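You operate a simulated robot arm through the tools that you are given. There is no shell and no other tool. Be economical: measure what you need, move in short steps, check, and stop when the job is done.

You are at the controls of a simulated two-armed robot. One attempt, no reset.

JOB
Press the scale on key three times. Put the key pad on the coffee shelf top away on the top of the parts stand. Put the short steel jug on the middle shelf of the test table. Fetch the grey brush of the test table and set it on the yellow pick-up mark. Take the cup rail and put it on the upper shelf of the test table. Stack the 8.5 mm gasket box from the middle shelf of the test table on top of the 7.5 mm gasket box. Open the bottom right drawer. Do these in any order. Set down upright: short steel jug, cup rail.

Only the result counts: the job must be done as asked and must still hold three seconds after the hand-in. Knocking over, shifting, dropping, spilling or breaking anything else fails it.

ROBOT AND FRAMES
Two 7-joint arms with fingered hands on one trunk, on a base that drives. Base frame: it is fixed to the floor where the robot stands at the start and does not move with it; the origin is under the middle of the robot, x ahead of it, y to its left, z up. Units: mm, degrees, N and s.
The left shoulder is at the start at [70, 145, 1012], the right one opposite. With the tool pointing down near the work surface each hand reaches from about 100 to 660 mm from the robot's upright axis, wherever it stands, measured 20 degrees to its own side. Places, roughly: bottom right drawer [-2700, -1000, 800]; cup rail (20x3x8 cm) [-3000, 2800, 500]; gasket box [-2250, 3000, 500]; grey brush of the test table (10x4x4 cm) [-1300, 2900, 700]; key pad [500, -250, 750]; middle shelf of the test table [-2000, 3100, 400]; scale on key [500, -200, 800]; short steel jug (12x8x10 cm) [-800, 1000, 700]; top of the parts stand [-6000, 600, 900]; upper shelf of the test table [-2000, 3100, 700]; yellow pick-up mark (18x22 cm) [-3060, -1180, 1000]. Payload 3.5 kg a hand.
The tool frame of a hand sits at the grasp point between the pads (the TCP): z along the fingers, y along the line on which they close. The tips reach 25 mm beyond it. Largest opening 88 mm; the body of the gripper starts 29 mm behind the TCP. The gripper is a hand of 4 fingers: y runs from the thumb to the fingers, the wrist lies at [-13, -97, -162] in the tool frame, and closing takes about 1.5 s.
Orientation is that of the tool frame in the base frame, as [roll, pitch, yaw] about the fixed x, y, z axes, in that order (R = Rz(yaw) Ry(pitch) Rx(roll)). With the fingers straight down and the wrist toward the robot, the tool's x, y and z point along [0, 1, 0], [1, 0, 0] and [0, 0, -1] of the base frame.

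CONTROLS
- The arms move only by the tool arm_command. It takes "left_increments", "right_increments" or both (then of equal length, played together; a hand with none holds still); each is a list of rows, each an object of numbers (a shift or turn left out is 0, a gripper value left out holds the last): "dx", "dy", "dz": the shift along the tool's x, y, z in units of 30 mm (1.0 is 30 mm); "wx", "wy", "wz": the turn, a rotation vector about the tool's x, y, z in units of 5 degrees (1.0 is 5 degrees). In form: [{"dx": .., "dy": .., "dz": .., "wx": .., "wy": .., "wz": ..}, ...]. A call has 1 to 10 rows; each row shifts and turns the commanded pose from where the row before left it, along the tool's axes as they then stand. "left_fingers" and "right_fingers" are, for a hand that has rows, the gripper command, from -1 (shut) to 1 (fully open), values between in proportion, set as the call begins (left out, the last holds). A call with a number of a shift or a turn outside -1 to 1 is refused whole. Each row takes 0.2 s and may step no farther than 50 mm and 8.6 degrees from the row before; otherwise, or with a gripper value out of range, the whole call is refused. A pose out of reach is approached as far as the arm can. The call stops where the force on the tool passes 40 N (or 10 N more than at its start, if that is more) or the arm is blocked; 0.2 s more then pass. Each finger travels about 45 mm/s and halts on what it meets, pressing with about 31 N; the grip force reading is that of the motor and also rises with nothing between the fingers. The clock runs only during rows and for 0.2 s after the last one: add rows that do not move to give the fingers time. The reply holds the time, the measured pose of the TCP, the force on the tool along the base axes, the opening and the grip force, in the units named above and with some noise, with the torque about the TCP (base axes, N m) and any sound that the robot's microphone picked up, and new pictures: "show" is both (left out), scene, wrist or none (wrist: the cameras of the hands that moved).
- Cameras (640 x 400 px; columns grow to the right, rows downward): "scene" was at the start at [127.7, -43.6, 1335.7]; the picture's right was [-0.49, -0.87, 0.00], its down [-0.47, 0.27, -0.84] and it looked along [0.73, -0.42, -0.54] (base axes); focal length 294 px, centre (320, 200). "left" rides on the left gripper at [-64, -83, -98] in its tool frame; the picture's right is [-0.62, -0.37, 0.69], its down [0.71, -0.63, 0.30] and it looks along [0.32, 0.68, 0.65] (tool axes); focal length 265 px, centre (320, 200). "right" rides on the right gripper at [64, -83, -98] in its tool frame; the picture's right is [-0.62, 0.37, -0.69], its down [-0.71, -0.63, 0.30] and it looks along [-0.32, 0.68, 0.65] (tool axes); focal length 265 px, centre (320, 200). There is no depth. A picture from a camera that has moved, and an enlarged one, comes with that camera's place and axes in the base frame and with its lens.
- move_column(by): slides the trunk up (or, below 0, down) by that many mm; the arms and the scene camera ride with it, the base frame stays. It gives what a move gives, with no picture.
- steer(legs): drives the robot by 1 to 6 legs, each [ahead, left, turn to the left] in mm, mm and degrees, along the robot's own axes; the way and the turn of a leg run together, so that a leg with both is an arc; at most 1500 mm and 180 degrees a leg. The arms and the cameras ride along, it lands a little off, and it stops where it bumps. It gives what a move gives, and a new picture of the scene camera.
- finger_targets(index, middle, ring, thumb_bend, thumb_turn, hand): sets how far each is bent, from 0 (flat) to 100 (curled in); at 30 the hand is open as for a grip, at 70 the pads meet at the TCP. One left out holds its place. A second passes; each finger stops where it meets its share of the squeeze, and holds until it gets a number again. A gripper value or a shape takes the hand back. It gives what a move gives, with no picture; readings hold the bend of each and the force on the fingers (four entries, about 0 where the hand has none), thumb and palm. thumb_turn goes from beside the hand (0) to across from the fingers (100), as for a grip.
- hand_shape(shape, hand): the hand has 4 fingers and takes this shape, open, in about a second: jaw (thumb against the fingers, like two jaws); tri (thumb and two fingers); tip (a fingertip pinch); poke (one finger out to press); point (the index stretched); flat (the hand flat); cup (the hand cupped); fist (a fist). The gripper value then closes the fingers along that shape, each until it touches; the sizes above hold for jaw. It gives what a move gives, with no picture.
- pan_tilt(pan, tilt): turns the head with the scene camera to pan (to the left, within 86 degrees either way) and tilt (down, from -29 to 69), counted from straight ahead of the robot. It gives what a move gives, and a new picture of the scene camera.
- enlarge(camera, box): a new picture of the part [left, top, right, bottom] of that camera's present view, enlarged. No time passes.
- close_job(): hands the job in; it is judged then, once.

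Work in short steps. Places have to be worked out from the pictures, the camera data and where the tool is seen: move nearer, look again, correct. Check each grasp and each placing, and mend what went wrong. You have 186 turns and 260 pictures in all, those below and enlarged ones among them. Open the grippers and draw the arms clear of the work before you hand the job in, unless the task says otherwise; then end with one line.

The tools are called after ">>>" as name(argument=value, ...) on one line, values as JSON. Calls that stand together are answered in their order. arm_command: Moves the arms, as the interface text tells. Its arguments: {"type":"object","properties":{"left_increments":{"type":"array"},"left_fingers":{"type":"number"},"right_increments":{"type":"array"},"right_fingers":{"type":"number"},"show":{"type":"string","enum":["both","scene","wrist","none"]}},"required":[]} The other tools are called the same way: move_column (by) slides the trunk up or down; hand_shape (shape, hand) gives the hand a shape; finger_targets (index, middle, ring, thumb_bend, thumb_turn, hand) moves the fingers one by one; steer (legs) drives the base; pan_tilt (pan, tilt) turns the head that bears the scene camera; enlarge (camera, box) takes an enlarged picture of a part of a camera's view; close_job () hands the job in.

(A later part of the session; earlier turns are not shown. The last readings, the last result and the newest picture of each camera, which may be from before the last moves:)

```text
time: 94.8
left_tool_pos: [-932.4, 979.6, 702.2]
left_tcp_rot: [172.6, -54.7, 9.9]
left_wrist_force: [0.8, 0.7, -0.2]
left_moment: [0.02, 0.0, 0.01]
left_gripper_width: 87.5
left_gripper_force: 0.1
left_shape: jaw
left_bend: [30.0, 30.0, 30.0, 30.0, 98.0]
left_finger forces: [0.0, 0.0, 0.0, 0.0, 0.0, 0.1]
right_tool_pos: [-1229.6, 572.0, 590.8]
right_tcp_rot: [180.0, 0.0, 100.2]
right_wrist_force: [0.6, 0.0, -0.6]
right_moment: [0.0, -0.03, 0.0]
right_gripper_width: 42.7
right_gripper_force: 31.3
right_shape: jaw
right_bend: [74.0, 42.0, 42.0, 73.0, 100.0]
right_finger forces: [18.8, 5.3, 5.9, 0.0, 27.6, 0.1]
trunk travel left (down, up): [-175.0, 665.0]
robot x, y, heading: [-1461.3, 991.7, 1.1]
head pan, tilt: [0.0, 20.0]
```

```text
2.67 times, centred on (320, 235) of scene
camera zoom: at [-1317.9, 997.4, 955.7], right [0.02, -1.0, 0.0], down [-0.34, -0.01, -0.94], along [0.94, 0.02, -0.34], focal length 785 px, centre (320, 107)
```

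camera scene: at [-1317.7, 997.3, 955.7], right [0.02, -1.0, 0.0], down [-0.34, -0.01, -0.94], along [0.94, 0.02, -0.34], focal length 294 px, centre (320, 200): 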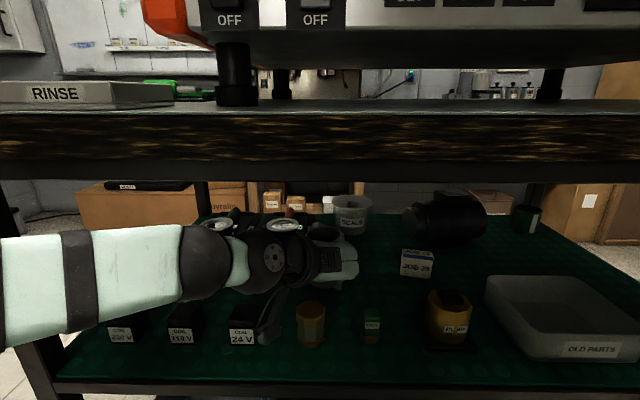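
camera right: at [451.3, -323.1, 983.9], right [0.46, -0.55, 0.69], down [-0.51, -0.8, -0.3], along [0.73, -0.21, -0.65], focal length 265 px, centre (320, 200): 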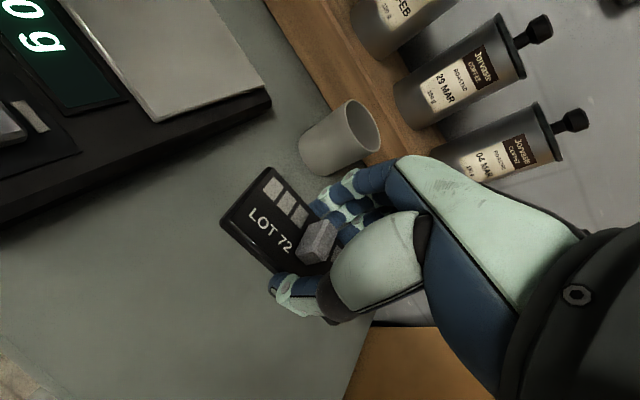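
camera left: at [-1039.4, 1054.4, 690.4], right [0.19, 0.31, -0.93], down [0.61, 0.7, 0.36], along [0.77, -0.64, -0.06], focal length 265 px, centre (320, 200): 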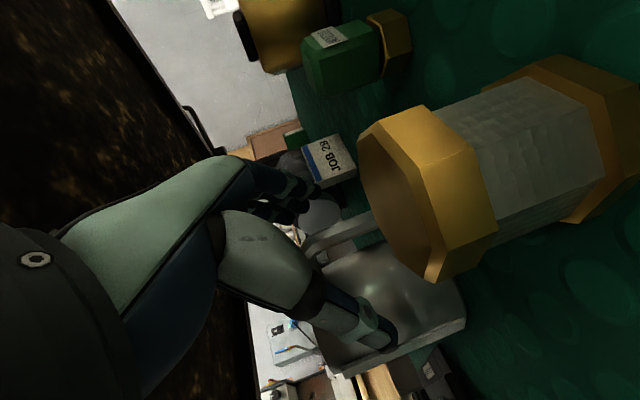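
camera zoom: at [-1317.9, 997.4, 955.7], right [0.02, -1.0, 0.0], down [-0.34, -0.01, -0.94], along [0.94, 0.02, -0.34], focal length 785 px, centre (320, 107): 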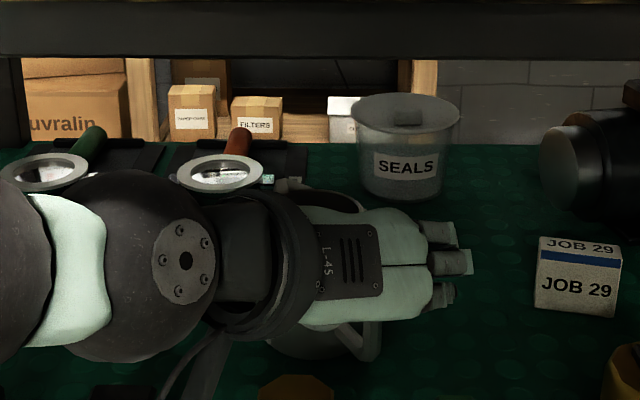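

The jug has yawed a little; the handle bar is now at about [-911,973], z 648–698. I place the TCP a bit before it at about [-924,975,688] and close again.

>>> arm_command(left_increments=[{"dx": -0.25, "dy": 0.15, "dz": 0.49}, {}], show="none")

>>> arm_command(left_increments=[{}, {}, {}, {}, {}, {}, {}, {}], left_fingers=-1, show="none")

>>> enlarge(camera="left", box=[240, 150, 480, 300])

```text
time: 95.4
left_tool_pos: [-923.9, 974.2, 689.2]
left_tcp_rot: [172.6, -54.7, 9.9]
left_wrist_force: [0.6, -0.2, 0.2]
left_moment: [0.0, 0.0, 0.02]
left_gripper_width: 87.6
left_gripper_force: 0.1
left_shape: jaw
left_bend: [30.0, 30.0, 30.0, 30.0, 98.0]
left_finger forces: [0.1, 0.0, 0.0, 0.0, 0.0, 0.0]
right_tool_pos: [-1229.3, 572.0, 592.4]
right_tcp_rot: [179.9, 0.1, 100.3]
right_wrist_force: [0.3, -0.2, -1.4]
right_moment: [-0.01, 0.0, 0.01]
right_gripper_width: 42.9
right_gripper_force: 31.7
right_shape: jaw
right_bend: [74.0, 42.0, 42.0, 73.0, 100.0]
right_finger forces: [18.9, 5.2, 5.9, 0.1, 27.6, 0.0]
trunk travel left (down, up): [-175.0, 665.0]
robot x, y, heading: [-1465.1, 992.6, 1.2]
head pan, tilt: [0.0, 20.0]
```

```text
time: 97.2
left_tool_pos: [-922.9, 973.4, 690.2]
left_tcp_rot: [172.6, -54.8, 9.8]
left_wrist_force: [0.6, 0.1, 0.1]
left_moment: [0.0, -0.01, -0.03]
left_gripper_width: 0.0
left_gripper_force: 31.0
left_shape: jaw
left_bend: [72.0, 70.0, 70.0, 77.0, 100.0]
left_finger forces: [1.2, 0.0, 1.5, 0.0, 1.3, 0.0]
right_tool_pos: [-1229.1, 571.6, 590.7]
right_tcp_rot: [-179.9, 0.0, 100.2]
right_wrist_force: [-0.1, -0.3, -1.0]
right_moment: [0.01, -0.04, 0.04]
right_gripper_width: 42.6
right_gripper_force: 31.0
right_shape: jaw
right_bend: [74.0, 42.0, 42.0, 73.0, 100.0]
right_finger forces: [18.7, 5.2, 5.8, 0.1, 27.6, 0.0]
trunk travel left (down, up): [-175.0, 665.0]
robot x, y, heading: [-1462.7, 992.7, 1.2]
head pan, tilt: [0.0, 20.0]
```

```text
2.67 times, centred on (360, 225) of left
camera zoom: at [-1045.1, 1049.4, 686.7], right [0.19, 0.31, -0.93], down [0.61, 0.7, 0.36], along [0.77, -0.64, -0.06], focal length 708 px, centre (213, 133)
```

zoom: 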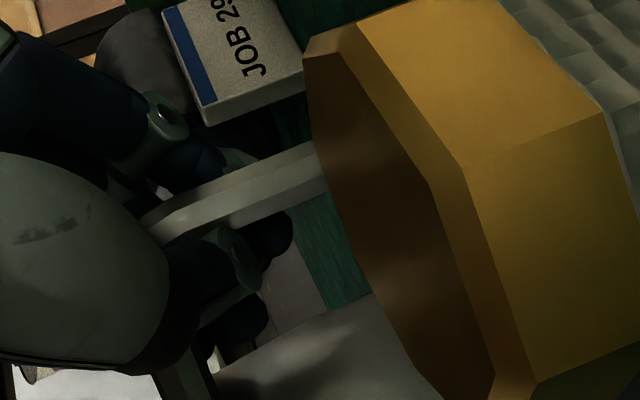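

The curl draws the bar into the hollow each time, so a power grasp suits better: I curl the fingers further to clamp the bar against the palm.

>>> finger_targets(hand="left", index=100, middle=100, ring=100)

>>> enlarge(camera="left", box=[240, 150, 480, 300])

>>> enlarge(camera="scene", box=[200, 160, 440, 310])

```text
time: 98.2
left_tool_pos: [-924.5, 973.5, 687.9]
left_tcp_rot: [172.7, -54.7, 9.8]
left_wrist_force: [0.3, 0.2, 1.0]
left_moment: [-0.02, 0.0, 0.04]
left_gripper_width: 3.2
left_gripper_force: 2.0
left_shape: fingers
left_bend: [87.0, 91.0, 100.0, 90.0, 100.0]
left_finger forces: [0.0, 0.0, 1.5, 0.0, 1.9, 0.0]
right_tool_pos: [-1229.9, 571.5, 591.4]
right_tcp_rot: [-180.0, 0.0, 100.1]
right_wrist_force: [-0.2, 0.4, -0.8]
right_moment: [0.0, 0.03, 0.0]
right_gripper_width: 42.9
right_gripper_force: 31.1
right_shape: jaw
right_bend: [74.0, 42.0, 42.0, 73.0, 100.0]
right_finger forces: [18.8, 5.2, 5.9, 0.0, 27.6, 0.1]
trunk travel left (down, up): [-175.0, 665.0]
robot x, y, heading: [-1459.6, 992.4, 1.1]
head pan, tilt: [0.0, 20.0]
```

```text
2.67 times, centred on (360, 225) of left
camera zoom: at [-1045.1, 1049.4, 686.8], right [0.19, 0.31, -0.93], down [0.61, 0.7, 0.36], along [0.77, -0.64, -0.06], focal length 708 px, centre (213, 133)
```

zoom: 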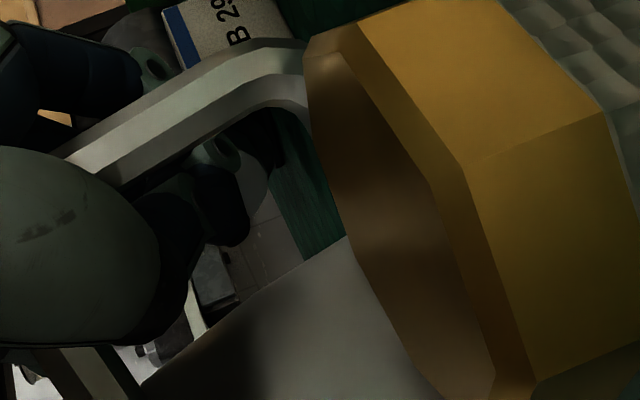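

```text
2.67 times, centred on (320, 235) of scene
camera zoom: at [-1317.7, 997.4, 955.7], right [0.02, -1.0, 0.0], down [-0.34, -0.01, -0.94], along [0.94, 0.02, -0.34], focal length 785 px, centre (320, 107)
```

zoom: 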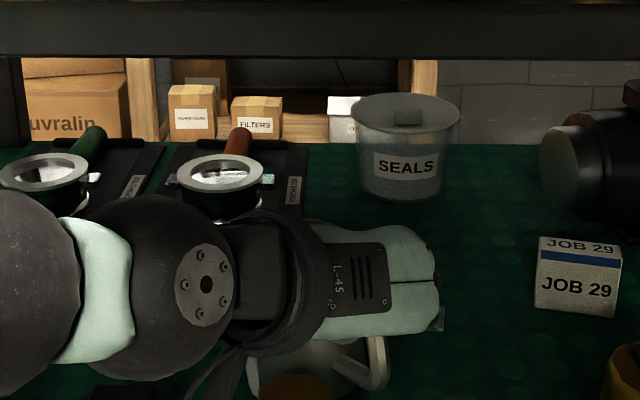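

The bar is now enclosed close to the palm, the jug drawn slightly toward me but clear of the jar. I tighten once more, then lift 15 mm as a test.

>>> finger_targets(hand="left", index=100, middle=100, ring=100, thumb_bend=100)

>>> arm_command(left_increments=[{"dx": 0.27, "dz": -0.19}, {"dx": 0.27, "dz": -0.19}, {}])

>>> enlarge(camera="scene", box=[200, 160, 440, 310])

```text
time: 99.2
left_tool_pos: [-923.0, 974.1, 690.3]
left_tcp_rot: [172.5, -54.7, 9.9]
left_wrist_force: [-0.5, 0.4, 0.4]
left_moment: [0.0, -0.04, 0.0]
left_gripper_width: 4.5
left_gripper_force: 2.2
left_shape: fingers
left_bend: [88.0, 91.0, 100.0, 93.0, 100.0]
left_finger forces: [0.0, 0.0, 1.8, 0.0, 2.5, 0.1]
right_tool_pos: [-1229.6, 573.4, 592.1]
right_tcp_rot: [-179.9, 0.0, 100.2]
right_wrist_force: [-0.6, -0.8, 0.6]
right_moment: [0.05, 0.0, -0.06]
right_gripper_width: 43.0
right_gripper_force: 30.7
right_shape: jaw
right_bend: [74.0, 42.0, 42.0, 73.0, 100.0]
right_finger forces: [18.8, 5.3, 6.0, 0.0, 27.6, 0.0]
trunk travel left (down, up): [-175.0, 665.0]
robot x, y, heading: [-1461.8, 993.9, 1.2]
head pan, tilt: [0.0, 20.0]
```

```text
time: 100.0
left_tool_pos: [-924.9, 975.6, 708.2]
left_tcp_rot: [172.7, -54.7, 9.8]
left_wrist_force: [-0.2, 0.2, -1.7]
left_moment: [-0.03, 0.03, 0.03]
left_gripper_width: 4.4
left_gripper_force: 3.6
left_shape: fingers
left_bend: [88.0, 91.0, 100.0, 93.0, 100.0]
left_finger forces: [0.0, 0.0, 2.7, 0.0, 4.7, 0.0]
right_tool_pos: [-1228.9, 571.9, 591.3]
right_tcp_rot: [180.0, 0.0, 100.1]
right_wrist_force: [0.0, 0.1, -0.7]
right_moment: [0.0, 0.01, 0.03]
right_gripper_width: 42.9
right_gripper_force: 30.3
right_shape: jaw
right_bend: [74.0, 42.0, 42.0, 73.0, 100.0]
right_finger forces: [18.7, 5.3, 5.9, 0.0, 27.6, 0.0]
trunk travel left (down, up): [-175.0, 665.0]
robot x, y, heading: [-1462.0, 992.8, 1.5]
head pan, tilt: [0.0, 20.0]
camera scene: at [-1317.6, 997.4, 955.6], right [0.02, -1.0, 0.0], down [-0.34, -0.01, -0.94], along [0.94, 0.02, -0.34], focal length 294 px, centre (320, 200)
camera left: at [-1045.5, 1051.9, 706.4], right [0.19, 0.31, -0.93], down [0.61, 0.7, 0.36], along [0.77, -0.64, -0.06], focal length 265 px, centre (320, 200)
```

scene: 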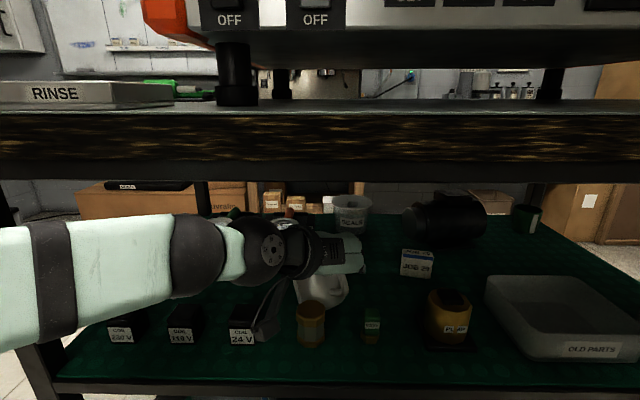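
left: 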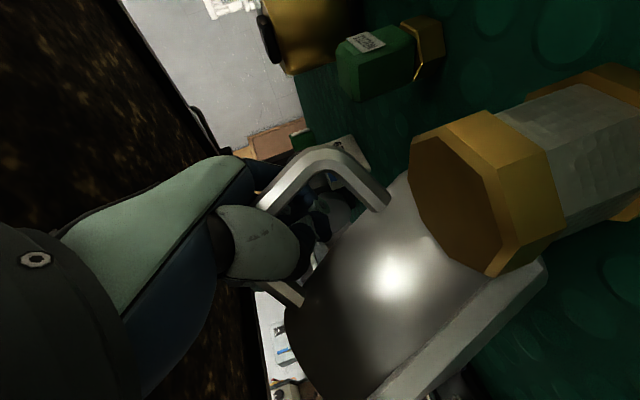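

```text
2.67 times, centred on (320, 235) of scene
camera zoom: at [-1317.6, 997.4, 955.6], right [0.02, -1.0, 0.0], down [-0.34, -0.01, -0.94], along [0.94, 0.02, -0.34], focal length 785 px, centre (320, 107)
```

zoom: 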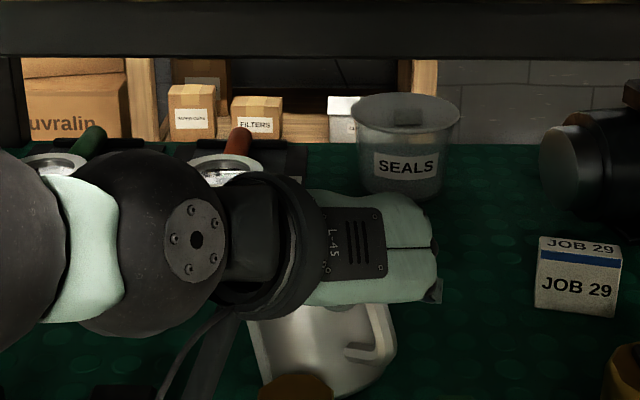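

The jug hangs loosely and tilts, so this hold is poor. I set it back down, open the hand, and plan a rim pinch instead.

>>> arm_command(left_increments=[{"dx": -0.27, "dz": 0.19}, {"dx": -0.27, "dz": 0.19}, {}], show="none")

>>> arm_command(left_increments=[{}, {}, {}, {}, {}, {}, {}, {}, {}], left_fingers=1, show="wrist")

>>> enlarge(camera="scene", box=[200, 160, 440, 310])

```text
time: 100.8
left_tool_pos: [-925.2, 974.1, 688.2]
left_tcp_rot: [172.6, -54.8, 9.9]
left_wrist_force: [-0.8, -1.6, 2.7]
left_moment: [0.06, -0.01, 0.06]
left_gripper_width: 4.8
left_gripper_force: 1.2
left_shape: fingers
left_bend: [88.0, 91.0, 100.0, 93.0, 100.0]
left_finger forces: [0.0, 0.0, 1.5, 0.1, 0.0, 2.1]
right_tool_pos: [-1229.9, 571.2, 591.9]
right_tcp_rot: [-180.0, 0.1, 100.2]
right_wrist_force: [-0.5, 0.2, -0.8]
right_moment: [0.01, 0.01, 0.01]
right_gripper_width: 42.9
right_gripper_force: 30.5
right_shape: jaw
right_bend: [74.0, 42.0, 42.0, 73.0, 100.0]
right_finger forces: [18.8, 5.3, 5.8, 0.0, 27.6, 0.0]
trunk travel left (down, up): [-175.0, 665.0]
robot x, y, heading: [-1459.2, 992.1, 1.2]
head pan, tilt: [0.0, 20.0]
```

```text
time: 102.8
left_tool_pos: [-925.7, 975.5, 689.2]
left_tcp_rot: [172.7, -54.8, 9.9]
left_wrist_force: [-0.1, 0.4, 0.0]
left_moment: [0.02, -0.01, 0.0]
left_gripper_width: 87.7
left_gripper_force: 0.0
left_shape: jaw
left_bend: [30.0, 30.0, 30.0, 30.0, 98.0]
left_finger forces: [0.0, 0.0, 0.0, 0.0, 0.0, 0.0]
right_tool_pos: [-1230.4, 572.6, 591.6]
right_tcp_rot: [-180.0, 0.1, 100.2]
right_wrist_force: [0.3, 0.0, 0.5]
right_moment: [0.01, 0.02, 0.04]
right_gripper_width: 42.9
right_gripper_force: 31.2
right_shape: jaw
right_bend: [74.0, 42.0, 42.0, 73.0, 100.0]
right_finger forces: [18.8, 5.4, 5.9, 0.0, 27.5, 0.0]
trunk travel left (down, up): [-175.0, 665.0]
robot x, y, heading: [-1461.3, 996.1, 1.3]
head pan, tilt: [0.0, 20.0]
camera left: at [-1045.9, 1050.2, 686.8], right [0.19, 0.31, -0.93], down [0.61, 0.7, 0.36], along [0.77, -0.64, -0.06], focal length 265 px, centre (320, 200)
```

left: 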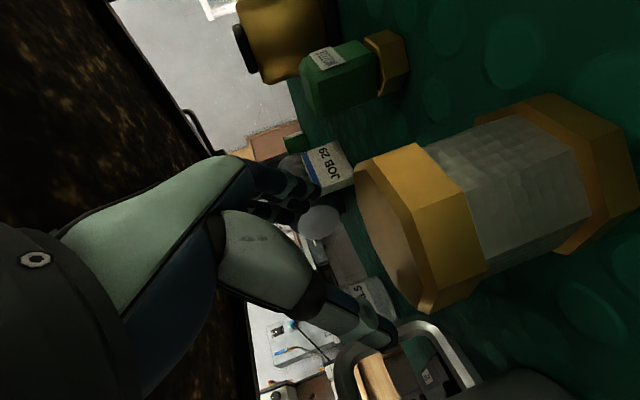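

```text
2.67 times, centred on (320, 235) of scene
camera zoom: at [-1317.8, 997.4, 955.7], right [0.02, -1.0, 0.0], down [-0.34, -0.01, -0.94], along [0.94, 0.02, -0.34], focal length 785 px, centre (320, 107)
```

zoom: 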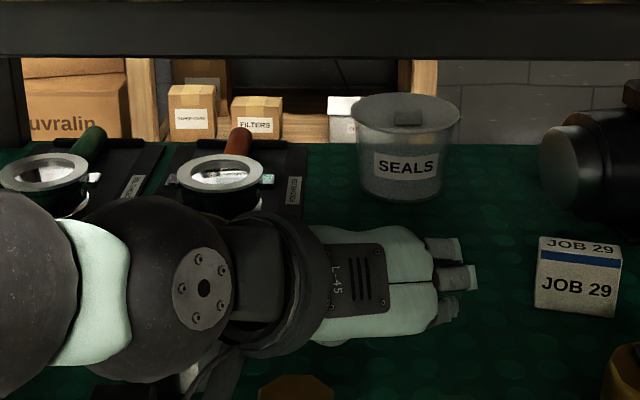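

The jug now stands on the thumb side. I withdraw slowly along the tool axis, to see it.

>>> arm_command(left_increments=[{"dz": -0.35}, {"dz": -0.35}])

```text
time: 103.4
left_tool_pos: [-941.9, 974.1, 700.9]
left_tcp_rot: [172.5, -54.8, 10.0]
left_wrist_force: [0.9, -0.2, 0.4]
left_moment: [0.02, -0.01, -0.01]
left_gripper_width: 87.5
left_gripper_force: 0.1
left_shape: jaw
left_bend: [30.0, 30.0, 30.0, 30.0, 98.0]
left_finger forces: [0.1, 0.0, 0.0, 0.1, 0.0, 0.1]
right_tool_pos: [-1229.8, 571.6, 591.2]
right_tcp_rot: [-179.9, 0.0, 100.2]
right_wrist_force: [0.6, 0.0, -0.2]
right_moment: [-0.03, -0.01, 0.01]
right_gripper_width: 42.8
right_gripper_force: 31.0
right_shape: jaw
right_bend: [74.0, 42.0, 42.0, 73.0, 100.0]
right_finger forces: [18.8, 5.3, 5.8, 0.1, 27.6, 0.1]
trunk travel left (down, up): [-175.0, 665.0]
robot x, y, heading: [-1465.4, 996.4, 1.1]
head pan, tilt: [0.0, 20.0]
camera scene: at [-1317.9, 997.4, 955.7], right [0.02, -1.0, 0.0], down [-0.34, -0.01, -0.94], along [0.94, 0.02, -0.34], focal length 294 px, centre (320, 200)
camera left: at [-1062.9, 1049.7, 698.8], right [0.19, 0.31, -0.93], down [0.61, 0.7, 0.36], along [0.77, -0.64, -0.06], focal length 265 px, centre (320, 200)
```

scene: 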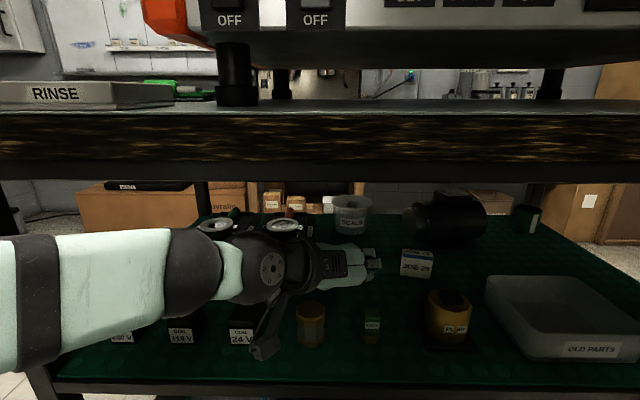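
left: 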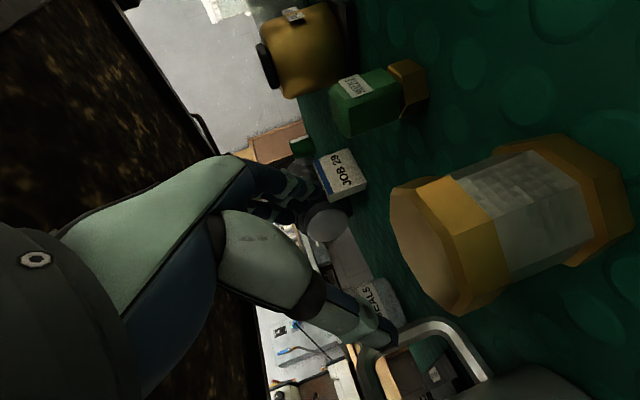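

The handle clears the thumb. I withdraw fully with a rise over the jar to see the jug.

>>> arm_command(left_increments=[{"dx": -0.19, "dz": -0.95}, {"dx": -0.19, "dz": -0.95}, {"dx": -0.19, "dz": -0.95}, {"dx": -0.57, "dy": -0.06, "dz": -0.82}, {"dx": -0.57, "dy": -0.06, "dz": -0.82}, {"dx": -0.57, "dy": -0.06, "dz": -0.82}, {"dx": -0.57, "dy": -0.56, "dz": -0.82}, {"dy": -1}])

>>> enlarge(camera="scene", box=[160, 160, 480, 360])

```text
time: 105.2
left_tool_pos: [-1143.9, 1015.1, 731.3]
left_tcp_rot: [172.3, -54.7, 10.2]
left_wrist_force: [-0.2, -0.2, -0.1]
left_moment: [-0.02, -0.01, 0.02]
left_gripper_width: 87.7
left_gripper_force: 0.1
left_shape: jaw
left_bend: [30.0, 30.0, 30.0, 30.0, 98.0]
left_finger forces: [0.0, 0.0, 0.0, 0.0, 0.0, 0.0]
right_tool_pos: [-1229.7, 572.2, 592.2]
right_tcp_rot: [-180.0, 0.0, 100.2]
right_wrist_force: [-0.4, -1.1, -1.1]
right_moment: [0.03, -0.02, 0.01]
right_gripper_width: 42.8
right_gripper_force: 31.2
right_shape: jaw
right_bend: [74.0, 42.0, 42.0, 73.0, 100.0]
right_finger forces: [18.9, 5.3, 5.9, 0.0, 27.6, 0.0]
trunk travel left (down, up): [-175.0, 665.0]
robot x, y, heading: [-1456.8, 997.0, 1.3]
head pan, tilt: [0.0, 20.0]
camera scene: at [-1317.9, 997.8, 955.7], right [0.02, -1.0, 0.0], down [-0.34, -0.01, -0.94], along [0.94, 0.02, -0.34], focal length 294 px, centre (320, 200)
camera left: at [-1264.1, 1090.6, 729.6], right [0.19, 0.31, -0.93], down [0.61, 0.7, 0.36], along [0.77, -0.64, -0.06], focal length 265 px, centre (320, 200)
```

scene: 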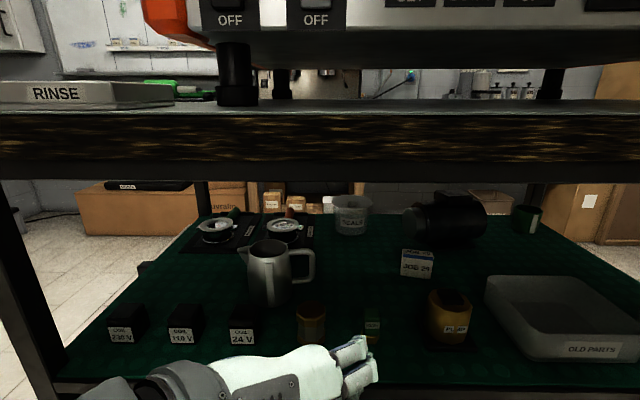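
left: 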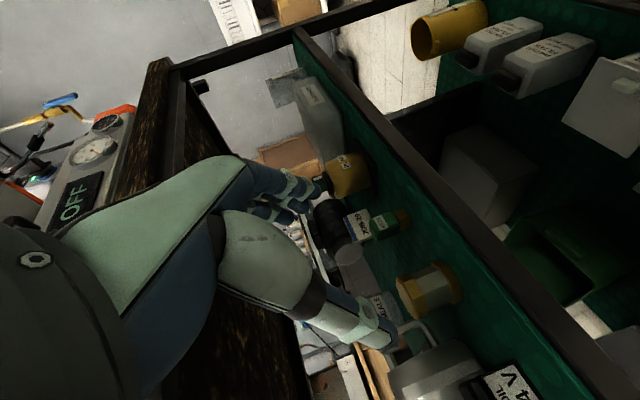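

```text
2.00 times, centred on (320, 260) of scene
camera zoom: at [-1317.9, 997.8, 955.7], right [0.02, -1.0, 0.0], down [-0.34, -0.01, -0.94], along [0.94, 0.02, -0.34], focal length 588 px, centre (320, 80)
```

zoom: 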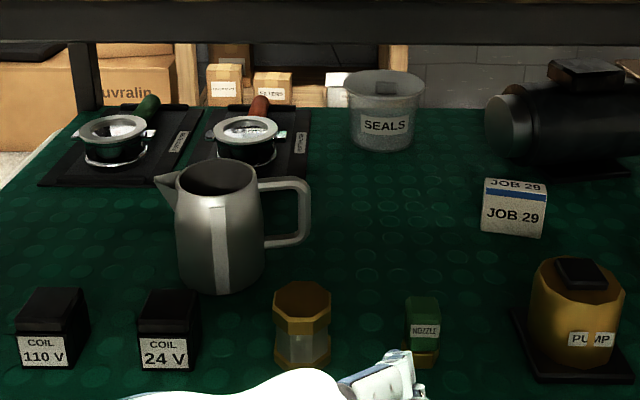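

The jug stands upright with its handle now toward -y. I'll grip its body (≈70 mm wide) from heading about +35°, so the fingers miss the handle. First I tuck the right hand in, back off, shift and turn.

>>> arm_command(right_increments=[{"dx": 0.81, "dy": -0.6}, {"dx": 0.81, "dy": -0.6}, {"dx": 0.81, "dy": -0.6}, {"dx": 0.81, "dy": -0.6}, {"dx": 0.81, "dy": -0.6}, {"dx": 0.81, "dy": -0.6}], show="none")

>>> steer(legs=[[-150, 0, 0], [0, -320, 0], [0, 0, 34]])

```text
time: 106.6
left_tool_pos: [-1141.7, 1015.1, 731.6]
left_tcp_rot: [172.4, -54.7, 10.0]
left_wrist_force: [-0.4, 0.1, 0.5]
left_moment: [-0.01, 0.0, -0.03]
left_gripper_width: 87.9
left_gripper_force: 0.0
left_shape: jaw
left_bend: [30.0, 30.0, 30.0, 30.0, 98.0]
left_finger forces: [0.0, 0.1, 0.0, 0.0, 0.1, 0.0]
right_tool_pos: [-1386.0, 658.6, 605.6]
right_tcp_rot: [180.0, -0.1, 100.3]
right_wrist_force: [0.0, -0.1, -0.6]
right_moment: [-0.01, 0.0, -0.02]
right_gripper_width: 43.0
right_gripper_force: 31.3
right_shape: jaw
right_bend: [74.0, 42.0, 42.0, 73.0, 100.0]
right_finger forces: [18.7, 5.2, 5.1, 0.0, 27.6, 0.0]
right hand out of reach, approached as far as the arm can: row 3, 4, 5, 6
trunk travel left (down, up): [-175.0, 665.0]
robot x, y, heading: [-1460.1, 992.6, 1.1]
head pan, tilt: [0.0, 20.0]
```

```text
time: 111.3
left_tool_pos: [-1348.2, 861.7, 730.4]
left_tcp_rot: [172.5, -54.8, 42.6]
left_wrist_force: [0.0, -0.2, -0.6]
left_moment: [-0.01, 0.0, -0.01]
left_gripper_width: 87.7
left_gripper_force: 0.1
left_shape: jaw
left_bend: [30.0, 30.0, 30.0, 30.0, 98.0]
left_finger forces: [0.1, 0.0, 0.0, 0.0, 0.0, 0.1]
right_tool_pos: [-1361.3, 429.8, 606.1]
right_tcp_rot: [-180.0, 0.1, 132.8]
right_wrist_force: [-0.3, 0.3, -0.3]
right_moment: [0.0, 0.03, -0.05]
right_gripper_width: 43.2
right_gripper_force: 31.3
right_shape: jaw
right_bend: [74.0, 42.0, 42.0, 73.0, 100.0]
right_finger forces: [18.7, 5.2, 5.1, 0.0, 27.6, 0.0]
trunk travel left (down, up): [-175.0, 665.0]
robot x, y, heading: [-1602.9, 670.1, 34.0]
head pan, tilt: [0.0, 20.0]
camera scene: at [-1486.1, 752.8, 955.7], right [0.56, -0.83, 0.0], down [-0.28, -0.19, -0.94], along [0.78, 0.52, -0.34], focal length 294 px, centre (320, 200)
```

scene: 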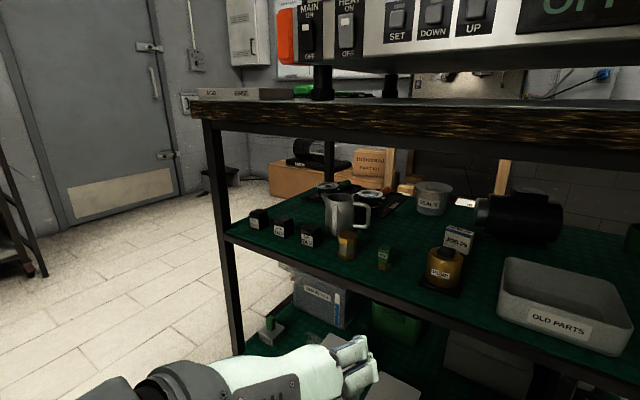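

Coming from this side the handle would block a body grasp. Plan: nudge the handle with closed fingertips so the jug turns and the handle points away, then grip the body from heading about 20°. I move to that stance.

>>> steer(legs=[[0, 0, -14], [206, 155, 0]])

>>> enlarge(camera="scene", box=[160, 160, 480, 360])

```text
time: 114.0
left_tool_pos: [-1166.2, 1012.4, 730.8]
left_tcp_rot: [172.5, -54.7, 28.4]
left_wrist_force: [0.4, 1.1, 0.4]
left_moment: [-0.05, 0.06, -0.05]
left_gripper_width: 87.9
left_gripper_force: 0.0
left_shape: jaw
left_bend: [30.0, 30.0, 30.0, 30.0, 98.0]
left_finger forces: [0.0, 0.1, 0.0, 0.0, 0.0, 0.0]
right_tool_pos: [-1283.6, 595.8, 604.7]
right_tcp_rot: [180.0, 0.0, 118.6]
right_wrist_force: [0.3, -0.5, -0.3]
right_moment: [0.0, 0.02, -0.03]
right_gripper_width: 42.9
right_gripper_force: 31.3
right_shape: jaw
right_bend: [74.0, 42.0, 42.0, 73.0, 100.0]
right_finger forces: [18.7, 5.1, 5.1, 0.1, 27.6, 0.1]
trunk travel left (down, up): [-175.0, 665.0]
robot x, y, heading: [-1462.6, 891.5, 19.6]
head pan, tilt: [0.0, 20.0]
camera scene: at [-1326.9, 939.8, 955.6], right [0.33, -0.94, 0.0], down [-0.32, -0.11, -0.94], along [0.89, 0.31, -0.34], focal length 294 px, centre (320, 200)
```

scene: 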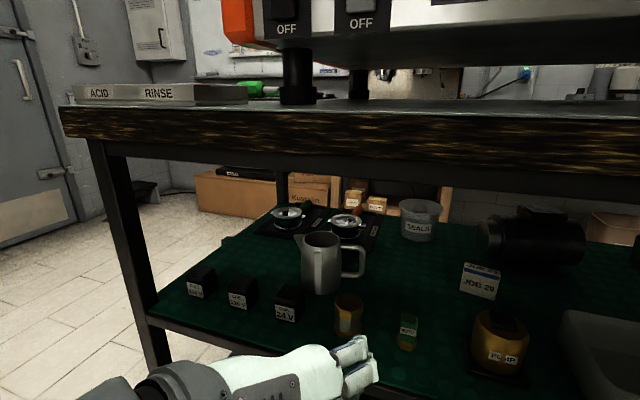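

```text
2.00 times, centred on (320, 260) of scene
camera zoom: at [-1326.9, 939.8, 955.6], right [0.33, -0.94, 0.0], down [-0.32, -0.11, -0.94], along [0.89, 0.31, -0.34], focal length 588 px, centre (320, 80)
```

zoom: 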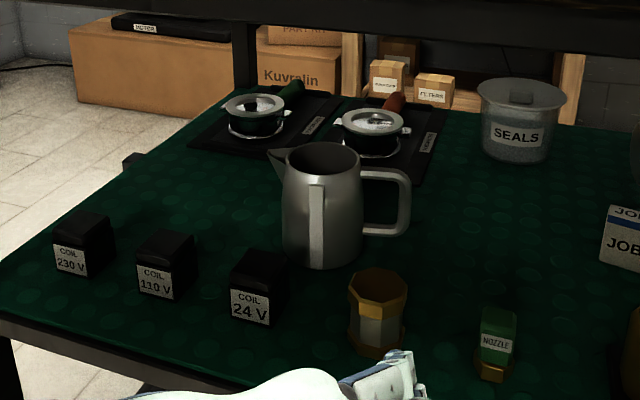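

Triangulating, the bar is at about [-858,1023] and the handle already points partly away (-55°). A further 45° push suffices. I form the poke shape and bring the fingertip near the bar.

>>> hand_shape(hand="left", shape="poke")

>>> arm_command(left_increments=[{"dx": 0.541, "dy": 0.461, "dz": 0.785}, {"dx": 0.541, "dy": 0.461, "dz": 0.785}, {"dx": 0.541, "dy": 0.461, "dz": 0.785}, {"dx": 0.541, "dy": 0.461, "dz": 0.785}, {"dx": 0.541, "dy": 0.461, "dz": 0.785}, {"dx": 0.541, "dy": 0.461, "dz": 0.785}, {"dx": 0.541, "dy": 0.461, "dz": 0.785}])

```text
time: 114.9
left_tool_pos: [-1165.8, 1012.1, 731.5]
left_tcp_rot: [172.3, -54.8, 28.5]
left_wrist_force: [0.4, 0.2, -0.5]
left_moment: [0.05, 0.0, -0.03]
left_gripper_width: 0.0
left_gripper_force: 0.1
left_shape: poke
left_bend: [70.0, 70.0, 99.0, 100.0, 100.0]
left_finger forces: [0.1, 0.0, 0.0, 0.0, 0.0, 0.0]
right_tool_pos: [-1284.5, 595.3, 605.3]
right_tcp_rot: [180.0, 0.1, 118.6]
right_wrist_force: [0.2, 0.2, -1.0]
right_moment: [-0.02, -0.02, 0.02]
right_gripper_width: 43.1
right_gripper_force: 31.0
right_shape: jaw
right_bend: [74.0, 42.0, 42.0, 73.0, 100.0]
right_finger forces: [18.8, 5.2, 5.1, 0.0, 27.5, 0.0]
trunk travel left (down, up): [-175.0, 665.0]
robot x, y, heading: [-1462.5, 893.3, 19.4]
head pan, tilt: [0.0, 20.0]
```

```text
time: 116.5
left_tool_pos: [-943.7, 999.3, 737.1]
left_tcp_rot: [172.7, -54.8, 28.2]
left_wrist_force: [-0.3, 0.0, 1.4]
left_moment: [0.01, -0.02, 0.01]
left_gripper_width: 0.0
left_gripper_force: 0.0
left_shape: poke
left_bend: [70.0, 70.0, 99.0, 100.0, 100.0]
left_finger forces: [0.0, 0.1, 0.0, 0.0, 0.1, 0.0]
right_tool_pos: [-1285.9, 595.7, 605.2]
right_tcp_rot: [-179.9, -0.1, 118.6]
right_wrist_force: [0.2, 0.2, 0.0]
right_moment: [-0.03, -0.02, 0.0]
right_gripper_width: 42.9
right_gripper_force: 30.9
right_shape: jaw
right_bend: [74.0, 42.0, 42.0, 73.0, 100.0]
right_finger forces: [18.8, 5.2, 5.1, 0.0, 27.6, 0.0]
trunk travel left (down, up): [-175.0, 665.0]
robot x, y, heading: [-1464.4, 893.1, 19.6]
head pan, tilt: [0.0, 20.0]
camera scene: at [-1326.7, 939.4, 955.6], right [0.33, -0.94, 0.0], down [-0.32, -0.11, -0.94], along [0.89, 0.31, -0.34], focal length 294 px, centre (320, 200)
camera left: at [-1082.0, 1031.0, 734.6], right [0.08, 0.36, -0.93], down [0.36, 0.86, 0.36], along [0.93, -0.37, -0.06], focal length 265 px, centre (320, 200)
```

scene: 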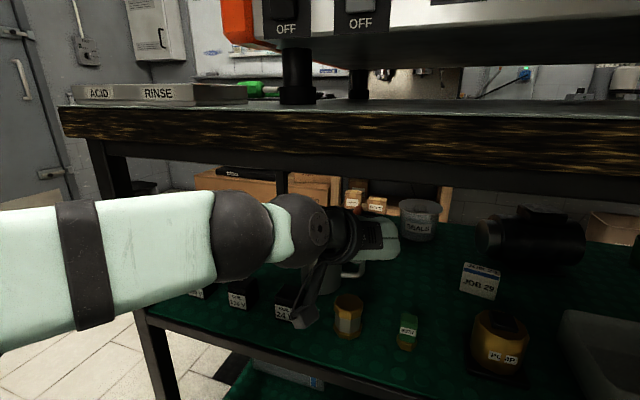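
left: 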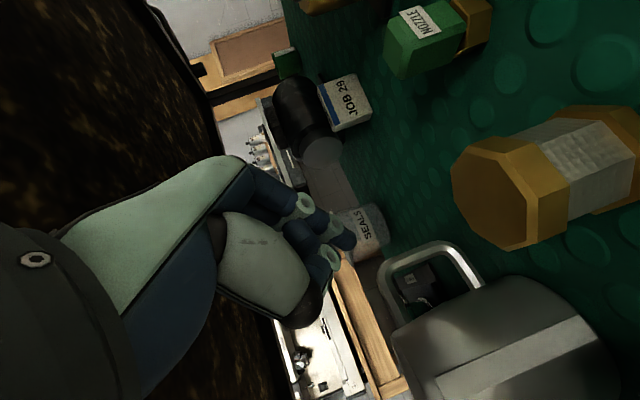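

Tip and bar positions agree with the left camera. I go down beside the bar and push it about 40 mm to turn the jug.

>>> arm_command(left_increments=[{"dx": -0.05, "dy": 0.36, "dz": 0.8}, {"dx": -0.05, "dy": 0.36, "dz": 0.8}, {"dx": 0.215, "dy": -0.14, "dz": 0.29}, {"dx": 0.215, "dy": -0.14, "dz": 0.29}, {"dx": 0.215, "dy": -0.14, "dz": 0.29}, {"dx": 0.215, "dy": -0.14, "dz": 0.29}, {"dx": 0.215, "dy": -0.14, "dz": 0.29}])

```text
time: 118.1
left_tool_pos: [-857.8, 1031.1, 708.6]
left_tcp_rot: [172.5, -54.7, 28.4]
left_wrist_force: [-0.4, -0.2, 0.3]
left_moment: [0.02, -0.03, 0.0]
left_gripper_width: 0.2
left_gripper_force: 0.1
left_shape: poke
left_bend: [70.0, 70.0, 99.0, 100.0, 100.0]
left_finger forces: [0.5, 0.0, 0.1, 0.0, 0.0, 0.1]
right_tool_pos: [-1285.2, 595.7, 605.4]
right_tcp_rot: [180.0, 0.0, 118.6]
right_wrist_force: [-0.5, 0.2, -1.2]
right_moment: [-0.02, -0.02, 0.0]
right_gripper_width: 42.9
right_gripper_force: 30.6
right_shape: jaw
right_bend: [74.0, 42.0, 42.0, 73.0, 100.0]
right_finger forces: [18.8, 5.1, 5.2, 0.1, 27.6, 0.0]
trunk travel left (down, up): [-175.0, 665.0]
robot x, y, heading: [-1460.9, 890.1, 19.5]
head pan, tilt: [0.0, 20.0]
camera scene: at [-1326.8, 939.6, 955.7], right [0.33, -0.94, 0.0], down [-0.32, -0.11, -0.94], along [0.89, 0.31, -0.34], focal length 294 px, centre (320, 200)
camera left: at [-996.7, 1063.4, 706.9], right [0.08, 0.36, -0.93], down [0.36, 0.86, 0.36], along [0.93, -0.37, -0.06], focal length 265 px, centre (320, 200)
```

scene: 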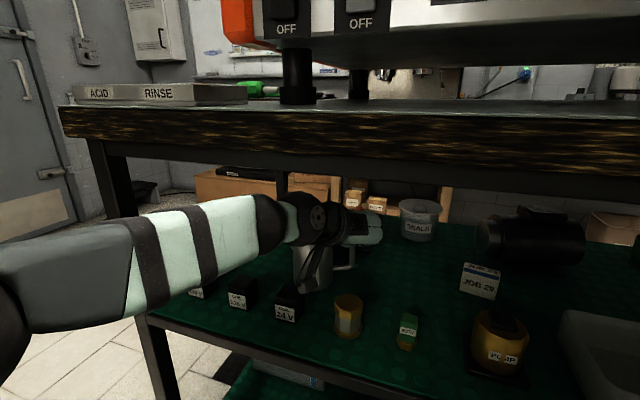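
left: 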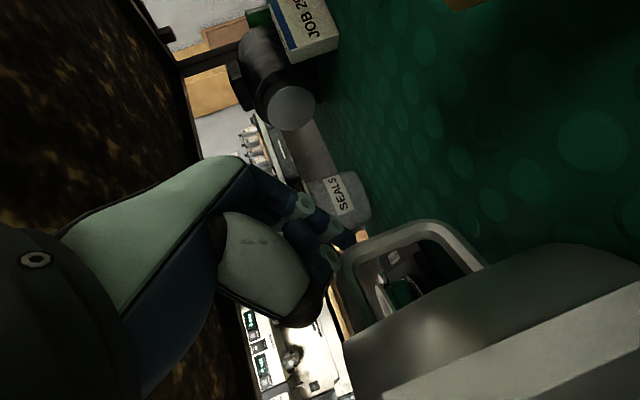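

Contact just begun. I push 20 mm more along (+x,+y).

>>> arm_command(left_increments=[{"dx": 0.18, "dy": -0.19, "dz": 0.23}, {"dx": 0.18, "dy": -0.19, "dz": 0.23}], show="wrist")

```text
time: 118.7
left_tool_pos: [-845.2, 1047.1, 708.9]
left_tcp_rot: [172.7, -54.8, 28.1]
left_wrist_force: [-0.1, -0.4, 0.9]
left_moment: [-0.03, 0.01, -0.02]
left_gripper_width: 0.1
left_gripper_force: 0.1
left_shape: poke
left_bend: [70.0, 70.0, 99.0, 100.0, 100.0]
left_finger forces: [0.8, 0.0, 0.0, 0.0, 0.0, 0.0]
right_tool_pos: [-1285.9, 596.1, 605.1]
right_tcp_rot: [180.0, 0.0, 118.7]
right_wrist_force: [0.4, 1.3, -1.0]
right_moment: [0.0, -0.01, -0.06]
right_gripper_width: 42.9
right_gripper_force: 31.3
right_shape: jaw
right_bend: [74.0, 42.0, 42.0, 73.0, 100.0]
right_finger forces: [18.9, 5.2, 5.1, 0.0, 27.6, 0.0]
trunk travel left (down, up): [-175.0, 665.0]
robot x, y, heading: [-1461.1, 892.7, 19.5]
head pan, tilt: [0.0, 20.0]
camera left: at [-984.6, 1080.3, 706.1], right [0.08, 0.36, -0.93], down [0.36, 0.86, 0.36], along [0.93, -0.37, -0.06], focal length 265 px, centre (320, 200)
```

left: 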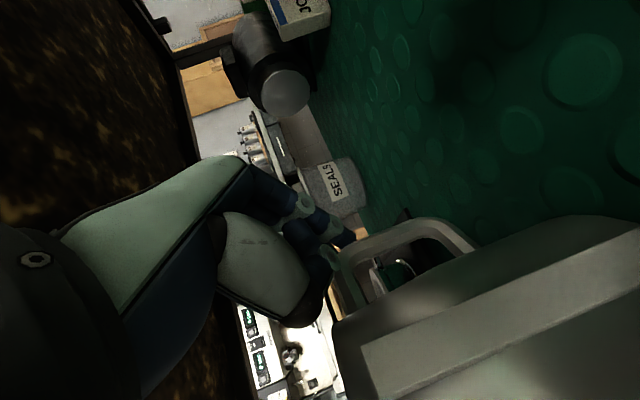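

The handle has turned further away. I retreat over the jar and look.

>>> arm_command(left_increments=[{"dx": -0.445, "dy": 0.265, "dz": -0.7}, {"dx": -0.445, "dy": 0.265, "dz": -0.7}, {"dx": -0.445, "dy": 0.265, "dz": -0.7}, {"dy": -0.22, "dz": -0.755}, {"dy": -0.22, "dz": -0.755}, {"dx": -0.577, "dy": -0.49, "dz": -0.89}, {"dx": -0.577, "dy": -0.49, "dz": -0.89}, {"dx": -0.577, "dy": -0.49, "dz": -0.89}, {"dx": -0.577, "dy": -0.49, "dz": -0.89}, {"dx": -0.577, "dy": -0.49, "dz": -0.89}], show="none")

>>> enlarge(camera="scene", box=[160, 160, 480, 360])

```text
time: 120.9
left_tool_pos: [-1121.5, 1005.7, 739.6]
left_tcp_rot: [172.6, -54.7, 28.3]
left_wrist_force: [-0.4, -0.3, 0.4]
left_moment: [-0.04, 0.01, 0.0]
left_gripper_width: 0.0
left_gripper_force: 0.1
left_shape: poke
left_bend: [70.0, 70.0, 99.0, 100.0, 100.0]
left_finger forces: [0.1, 0.1, 0.1, 0.1, 0.0, 0.0]
right_tool_pos: [-1285.4, 595.1, 605.7]
right_tcp_rot: [-179.9, 0.0, 118.7]
right_wrist_force: [0.5, 0.5, -0.4]
right_moment: [0.0, 0.02, 0.03]
right_gripper_width: 43.1
right_gripper_force: 31.1
right_shape: jaw
right_bend: [74.0, 42.0, 42.0, 73.0, 100.0]
right_finger forces: [18.7, 5.2, 4.9, 0.1, 27.5, 0.0]
trunk travel left (down, up): [-175.0, 665.0]
robot x, y, heading: [-1464.2, 890.7, 19.5]
head pan, tilt: [0.0, 20.0]
```

```text
2.00 times, centred on (320, 260) of scene
camera zoom: at [-1327.2, 939.7, 955.7], right [0.33, -0.94, 0.0], down [-0.32, -0.11, -0.94], along [0.89, 0.31, -0.34], focal length 588 px, centre (320, 80)
```

zoom: 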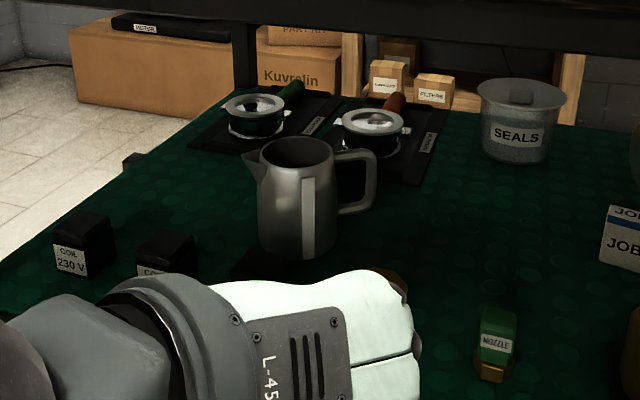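

The jug is at about [-897,1107] with its handle pointing to the far right; the body can now be gripped. I reopen the hand, yaw the tool -12° and go to pre-grasp [-992,1095,743].

>>> hand_shape(hand="left", shape="jaw")

>>> arm_command(left_increments=[{"wx": -0.65, "wy": -0.06, "wz": 0.457}, {"wx": -0.65, "wy": -0.06, "wz": 0.457}, {"wx": -0.65, "wy": -0.06, "wz": 0.457}, {"dx": 0.74, "dy": -0.535, "dz": 0.94}, {"dx": 0.74, "dy": -0.535, "dz": 0.94}, {"dx": 0.74, "dy": -0.535, "dz": 0.94}, {"dx": 0.74, "dy": -0.535, "dz": 0.94}])

```text
time: 121.8
left_tool_pos: [-1119.8, 1004.2, 740.3]
left_tcp_rot: [172.5, -54.8, 28.3]
left_wrist_force: [-0.6, 0.1, -0.3]
left_moment: [0.05, 0.02, -0.03]
left_gripper_width: 88.1
left_gripper_force: 0.0
left_shape: jaw
left_bend: [30.0, 30.0, 30.0, 30.0, 98.0]
left_finger forces: [0.1, 0.0, 0.0, 0.1, 0.0, 0.0]
right_tool_pos: [-1283.9, 596.4, 604.9]
right_tcp_rot: [-180.0, -0.1, 118.6]
right_wrist_force: [0.8, 0.5, 0.0]
right_moment: [-0.02, -0.01, 0.02]
right_gripper_width: 43.2
right_gripper_force: 30.5
right_shape: jaw
right_bend: [74.0, 42.0, 42.0, 73.0, 100.0]
right_finger forces: [18.8, 5.2, 4.9, 0.0, 27.5, 0.0]
trunk travel left (down, up): [-175.0, 665.0]
robot x, y, heading: [-1464.0, 891.9, 19.6]
head pan, tilt: [0.0, 20.0]
```

```text
time: 123.4
left_tool_pos: [-991.3, 1096.3, 742.3]
left_tcp_rot: [172.9, -54.9, 16.1]
left_wrist_force: [-0.5, 0.0, 0.0]
left_moment: [0.01, -0.02, 0.0]
left_gripper_width: 88.0
left_gripper_force: 0.0
left_shape: jaw
left_bend: [30.0, 30.0, 30.0, 30.0, 98.0]
left_finger forces: [0.0, 0.0, 0.1, 0.0, 0.1, 0.0]
right_tool_pos: [-1284.8, 595.0, 604.9]
right_tcp_rot: [180.0, 0.0, 118.6]
right_wrist_force: [0.1, -0.3, -0.8]
right_moment: [-0.03, -0.02, 0.02]
right_gripper_width: 42.9
right_gripper_force: 30.9
right_shape: jaw
right_bend: [74.0, 42.0, 42.0, 73.0, 100.0]
right_finger forces: [18.8, 5.2, 4.9, 0.0, 27.6, 0.0]
trunk travel left (down, up): [-175.0, 665.0]
robot x, y, heading: [-1463.3, 891.7, 19.7]
head pan, tilt: [0.0, 20.0]
camera scene: at [-1326.7, 939.6, 955.6], right [0.33, -0.94, 0.0], down [-0.32, -0.11, -0.94], along [0.89, 0.31, -0.34], focal length 294 px, centre (320, 200)
camera left: at [-1120.5, 1157.5, 741.0], right [0.15, 0.33, -0.93], down [0.53, 0.76, 0.36], along [0.83, -0.55, -0.06], focal length 265 px, centre (320, 200)
```

scene: 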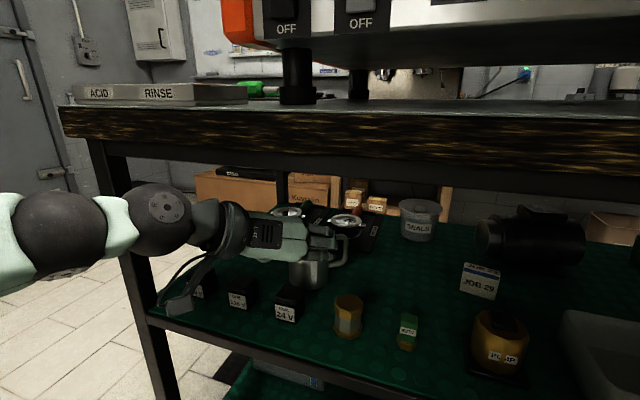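
left: 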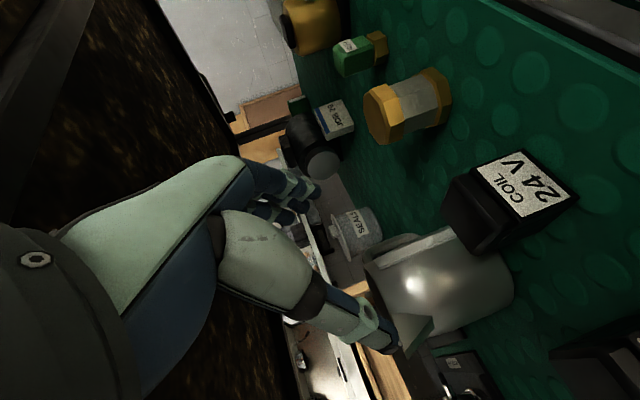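

Cross-checking with the left camera, the shelf is at z≈617, so the jug centre is near [-868,1117], top 717. I advance 85 mm along the tool axis with a 5 mm lateral fix, then look.

>>> arm_command(left_increments=[{"dy": -0.06, "dz": 0.9}, {"dy": -0.06, "dz": 0.95}, {"dy": -0.05, "dz": 0.95}])

>>> enlarge(camera="left", box=[260, 150, 580, 350])

```text
time: 124.2
left_tool_pos: [-925.3, 1108.6, 693.7]
left_tcp_rot: [172.6, -54.7, 16.3]
left_wrist_force: [0.2, -0.1, -0.5]
left_moment: [-0.02, 0.02, 0.03]
left_gripper_width: 88.0
left_gripper_force: 0.1
left_shape: jaw
left_bend: [30.0, 30.0, 30.0, 30.0, 98.0]
left_finger forces: [0.1, 0.1, 0.0, 0.0, 0.1, 0.0]
right_tool_pos: [-1284.0, 595.0, 605.4]
right_tcp_rot: [180.0, 0.0, 118.6]
right_wrist_force: [0.4, 0.1, -0.8]
right_moment: [-0.01, -0.03, -0.02]
right_gripper_width: 43.2
right_gripper_force: 30.6
right_shape: jaw
right_bend: [74.0, 42.0, 42.0, 73.0, 100.0]
right_finger forces: [18.7, 5.2, 4.9, 0.1, 27.7, 0.0]
trunk travel left (down, up): [-175.0, 665.0]
robot x, y, heading: [-1463.8, 892.5, 19.6]
head pan, tilt: [0.0, 20.0]
camera scene: at [-1326.7, 939.6, 955.6], right [0.33, -0.94, 0.0], down [-0.32, -0.11, -0.94], along [0.89, 0.31, -0.34], focal length 294 px, centre (320, 200)
camera left: at [-1054.0, 1170.4, 692.3], right [0.15, 0.33, -0.93], down [0.53, 0.77, 0.36], along [0.83, -0.55, -0.06], focal length 265 px, centre (320, 200)
```

scene: 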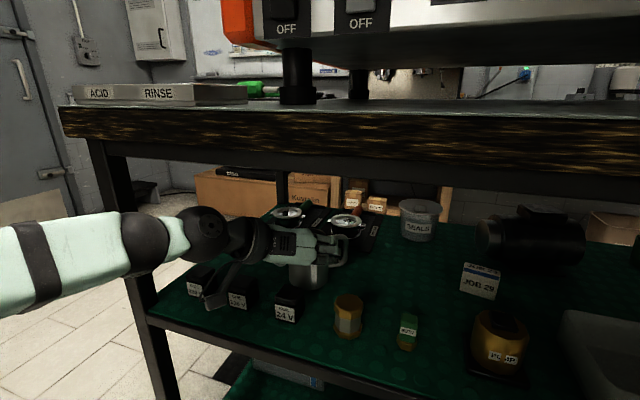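
left: 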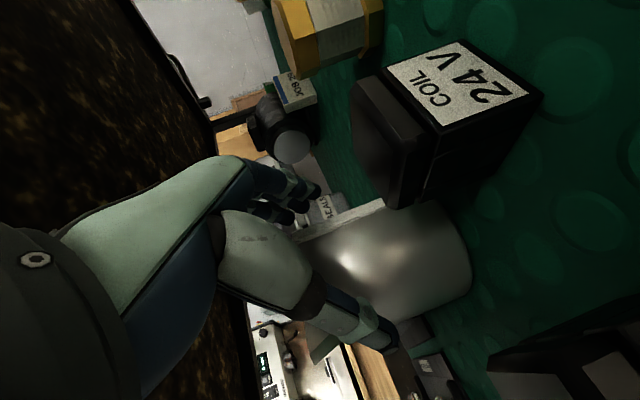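

```text
2.00 times, centred on (420, 250) of left
camera zoom: at [-1054.0, 1170.4, 692.3], right [0.15, 0.33, -0.93], down [0.53, 0.77, 0.36], along [0.83, -0.55, -0.06], focal length 531 px, centre (120, 100)
```

zoom: 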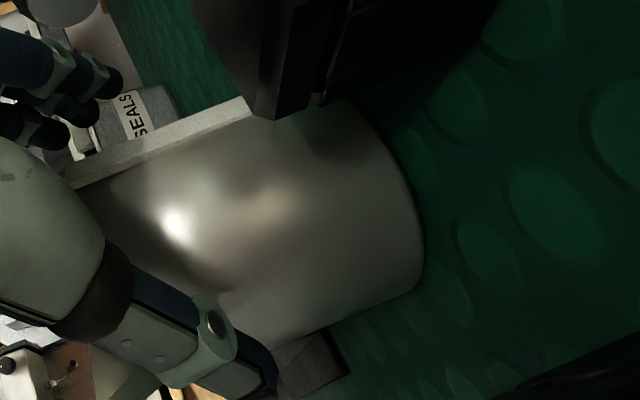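

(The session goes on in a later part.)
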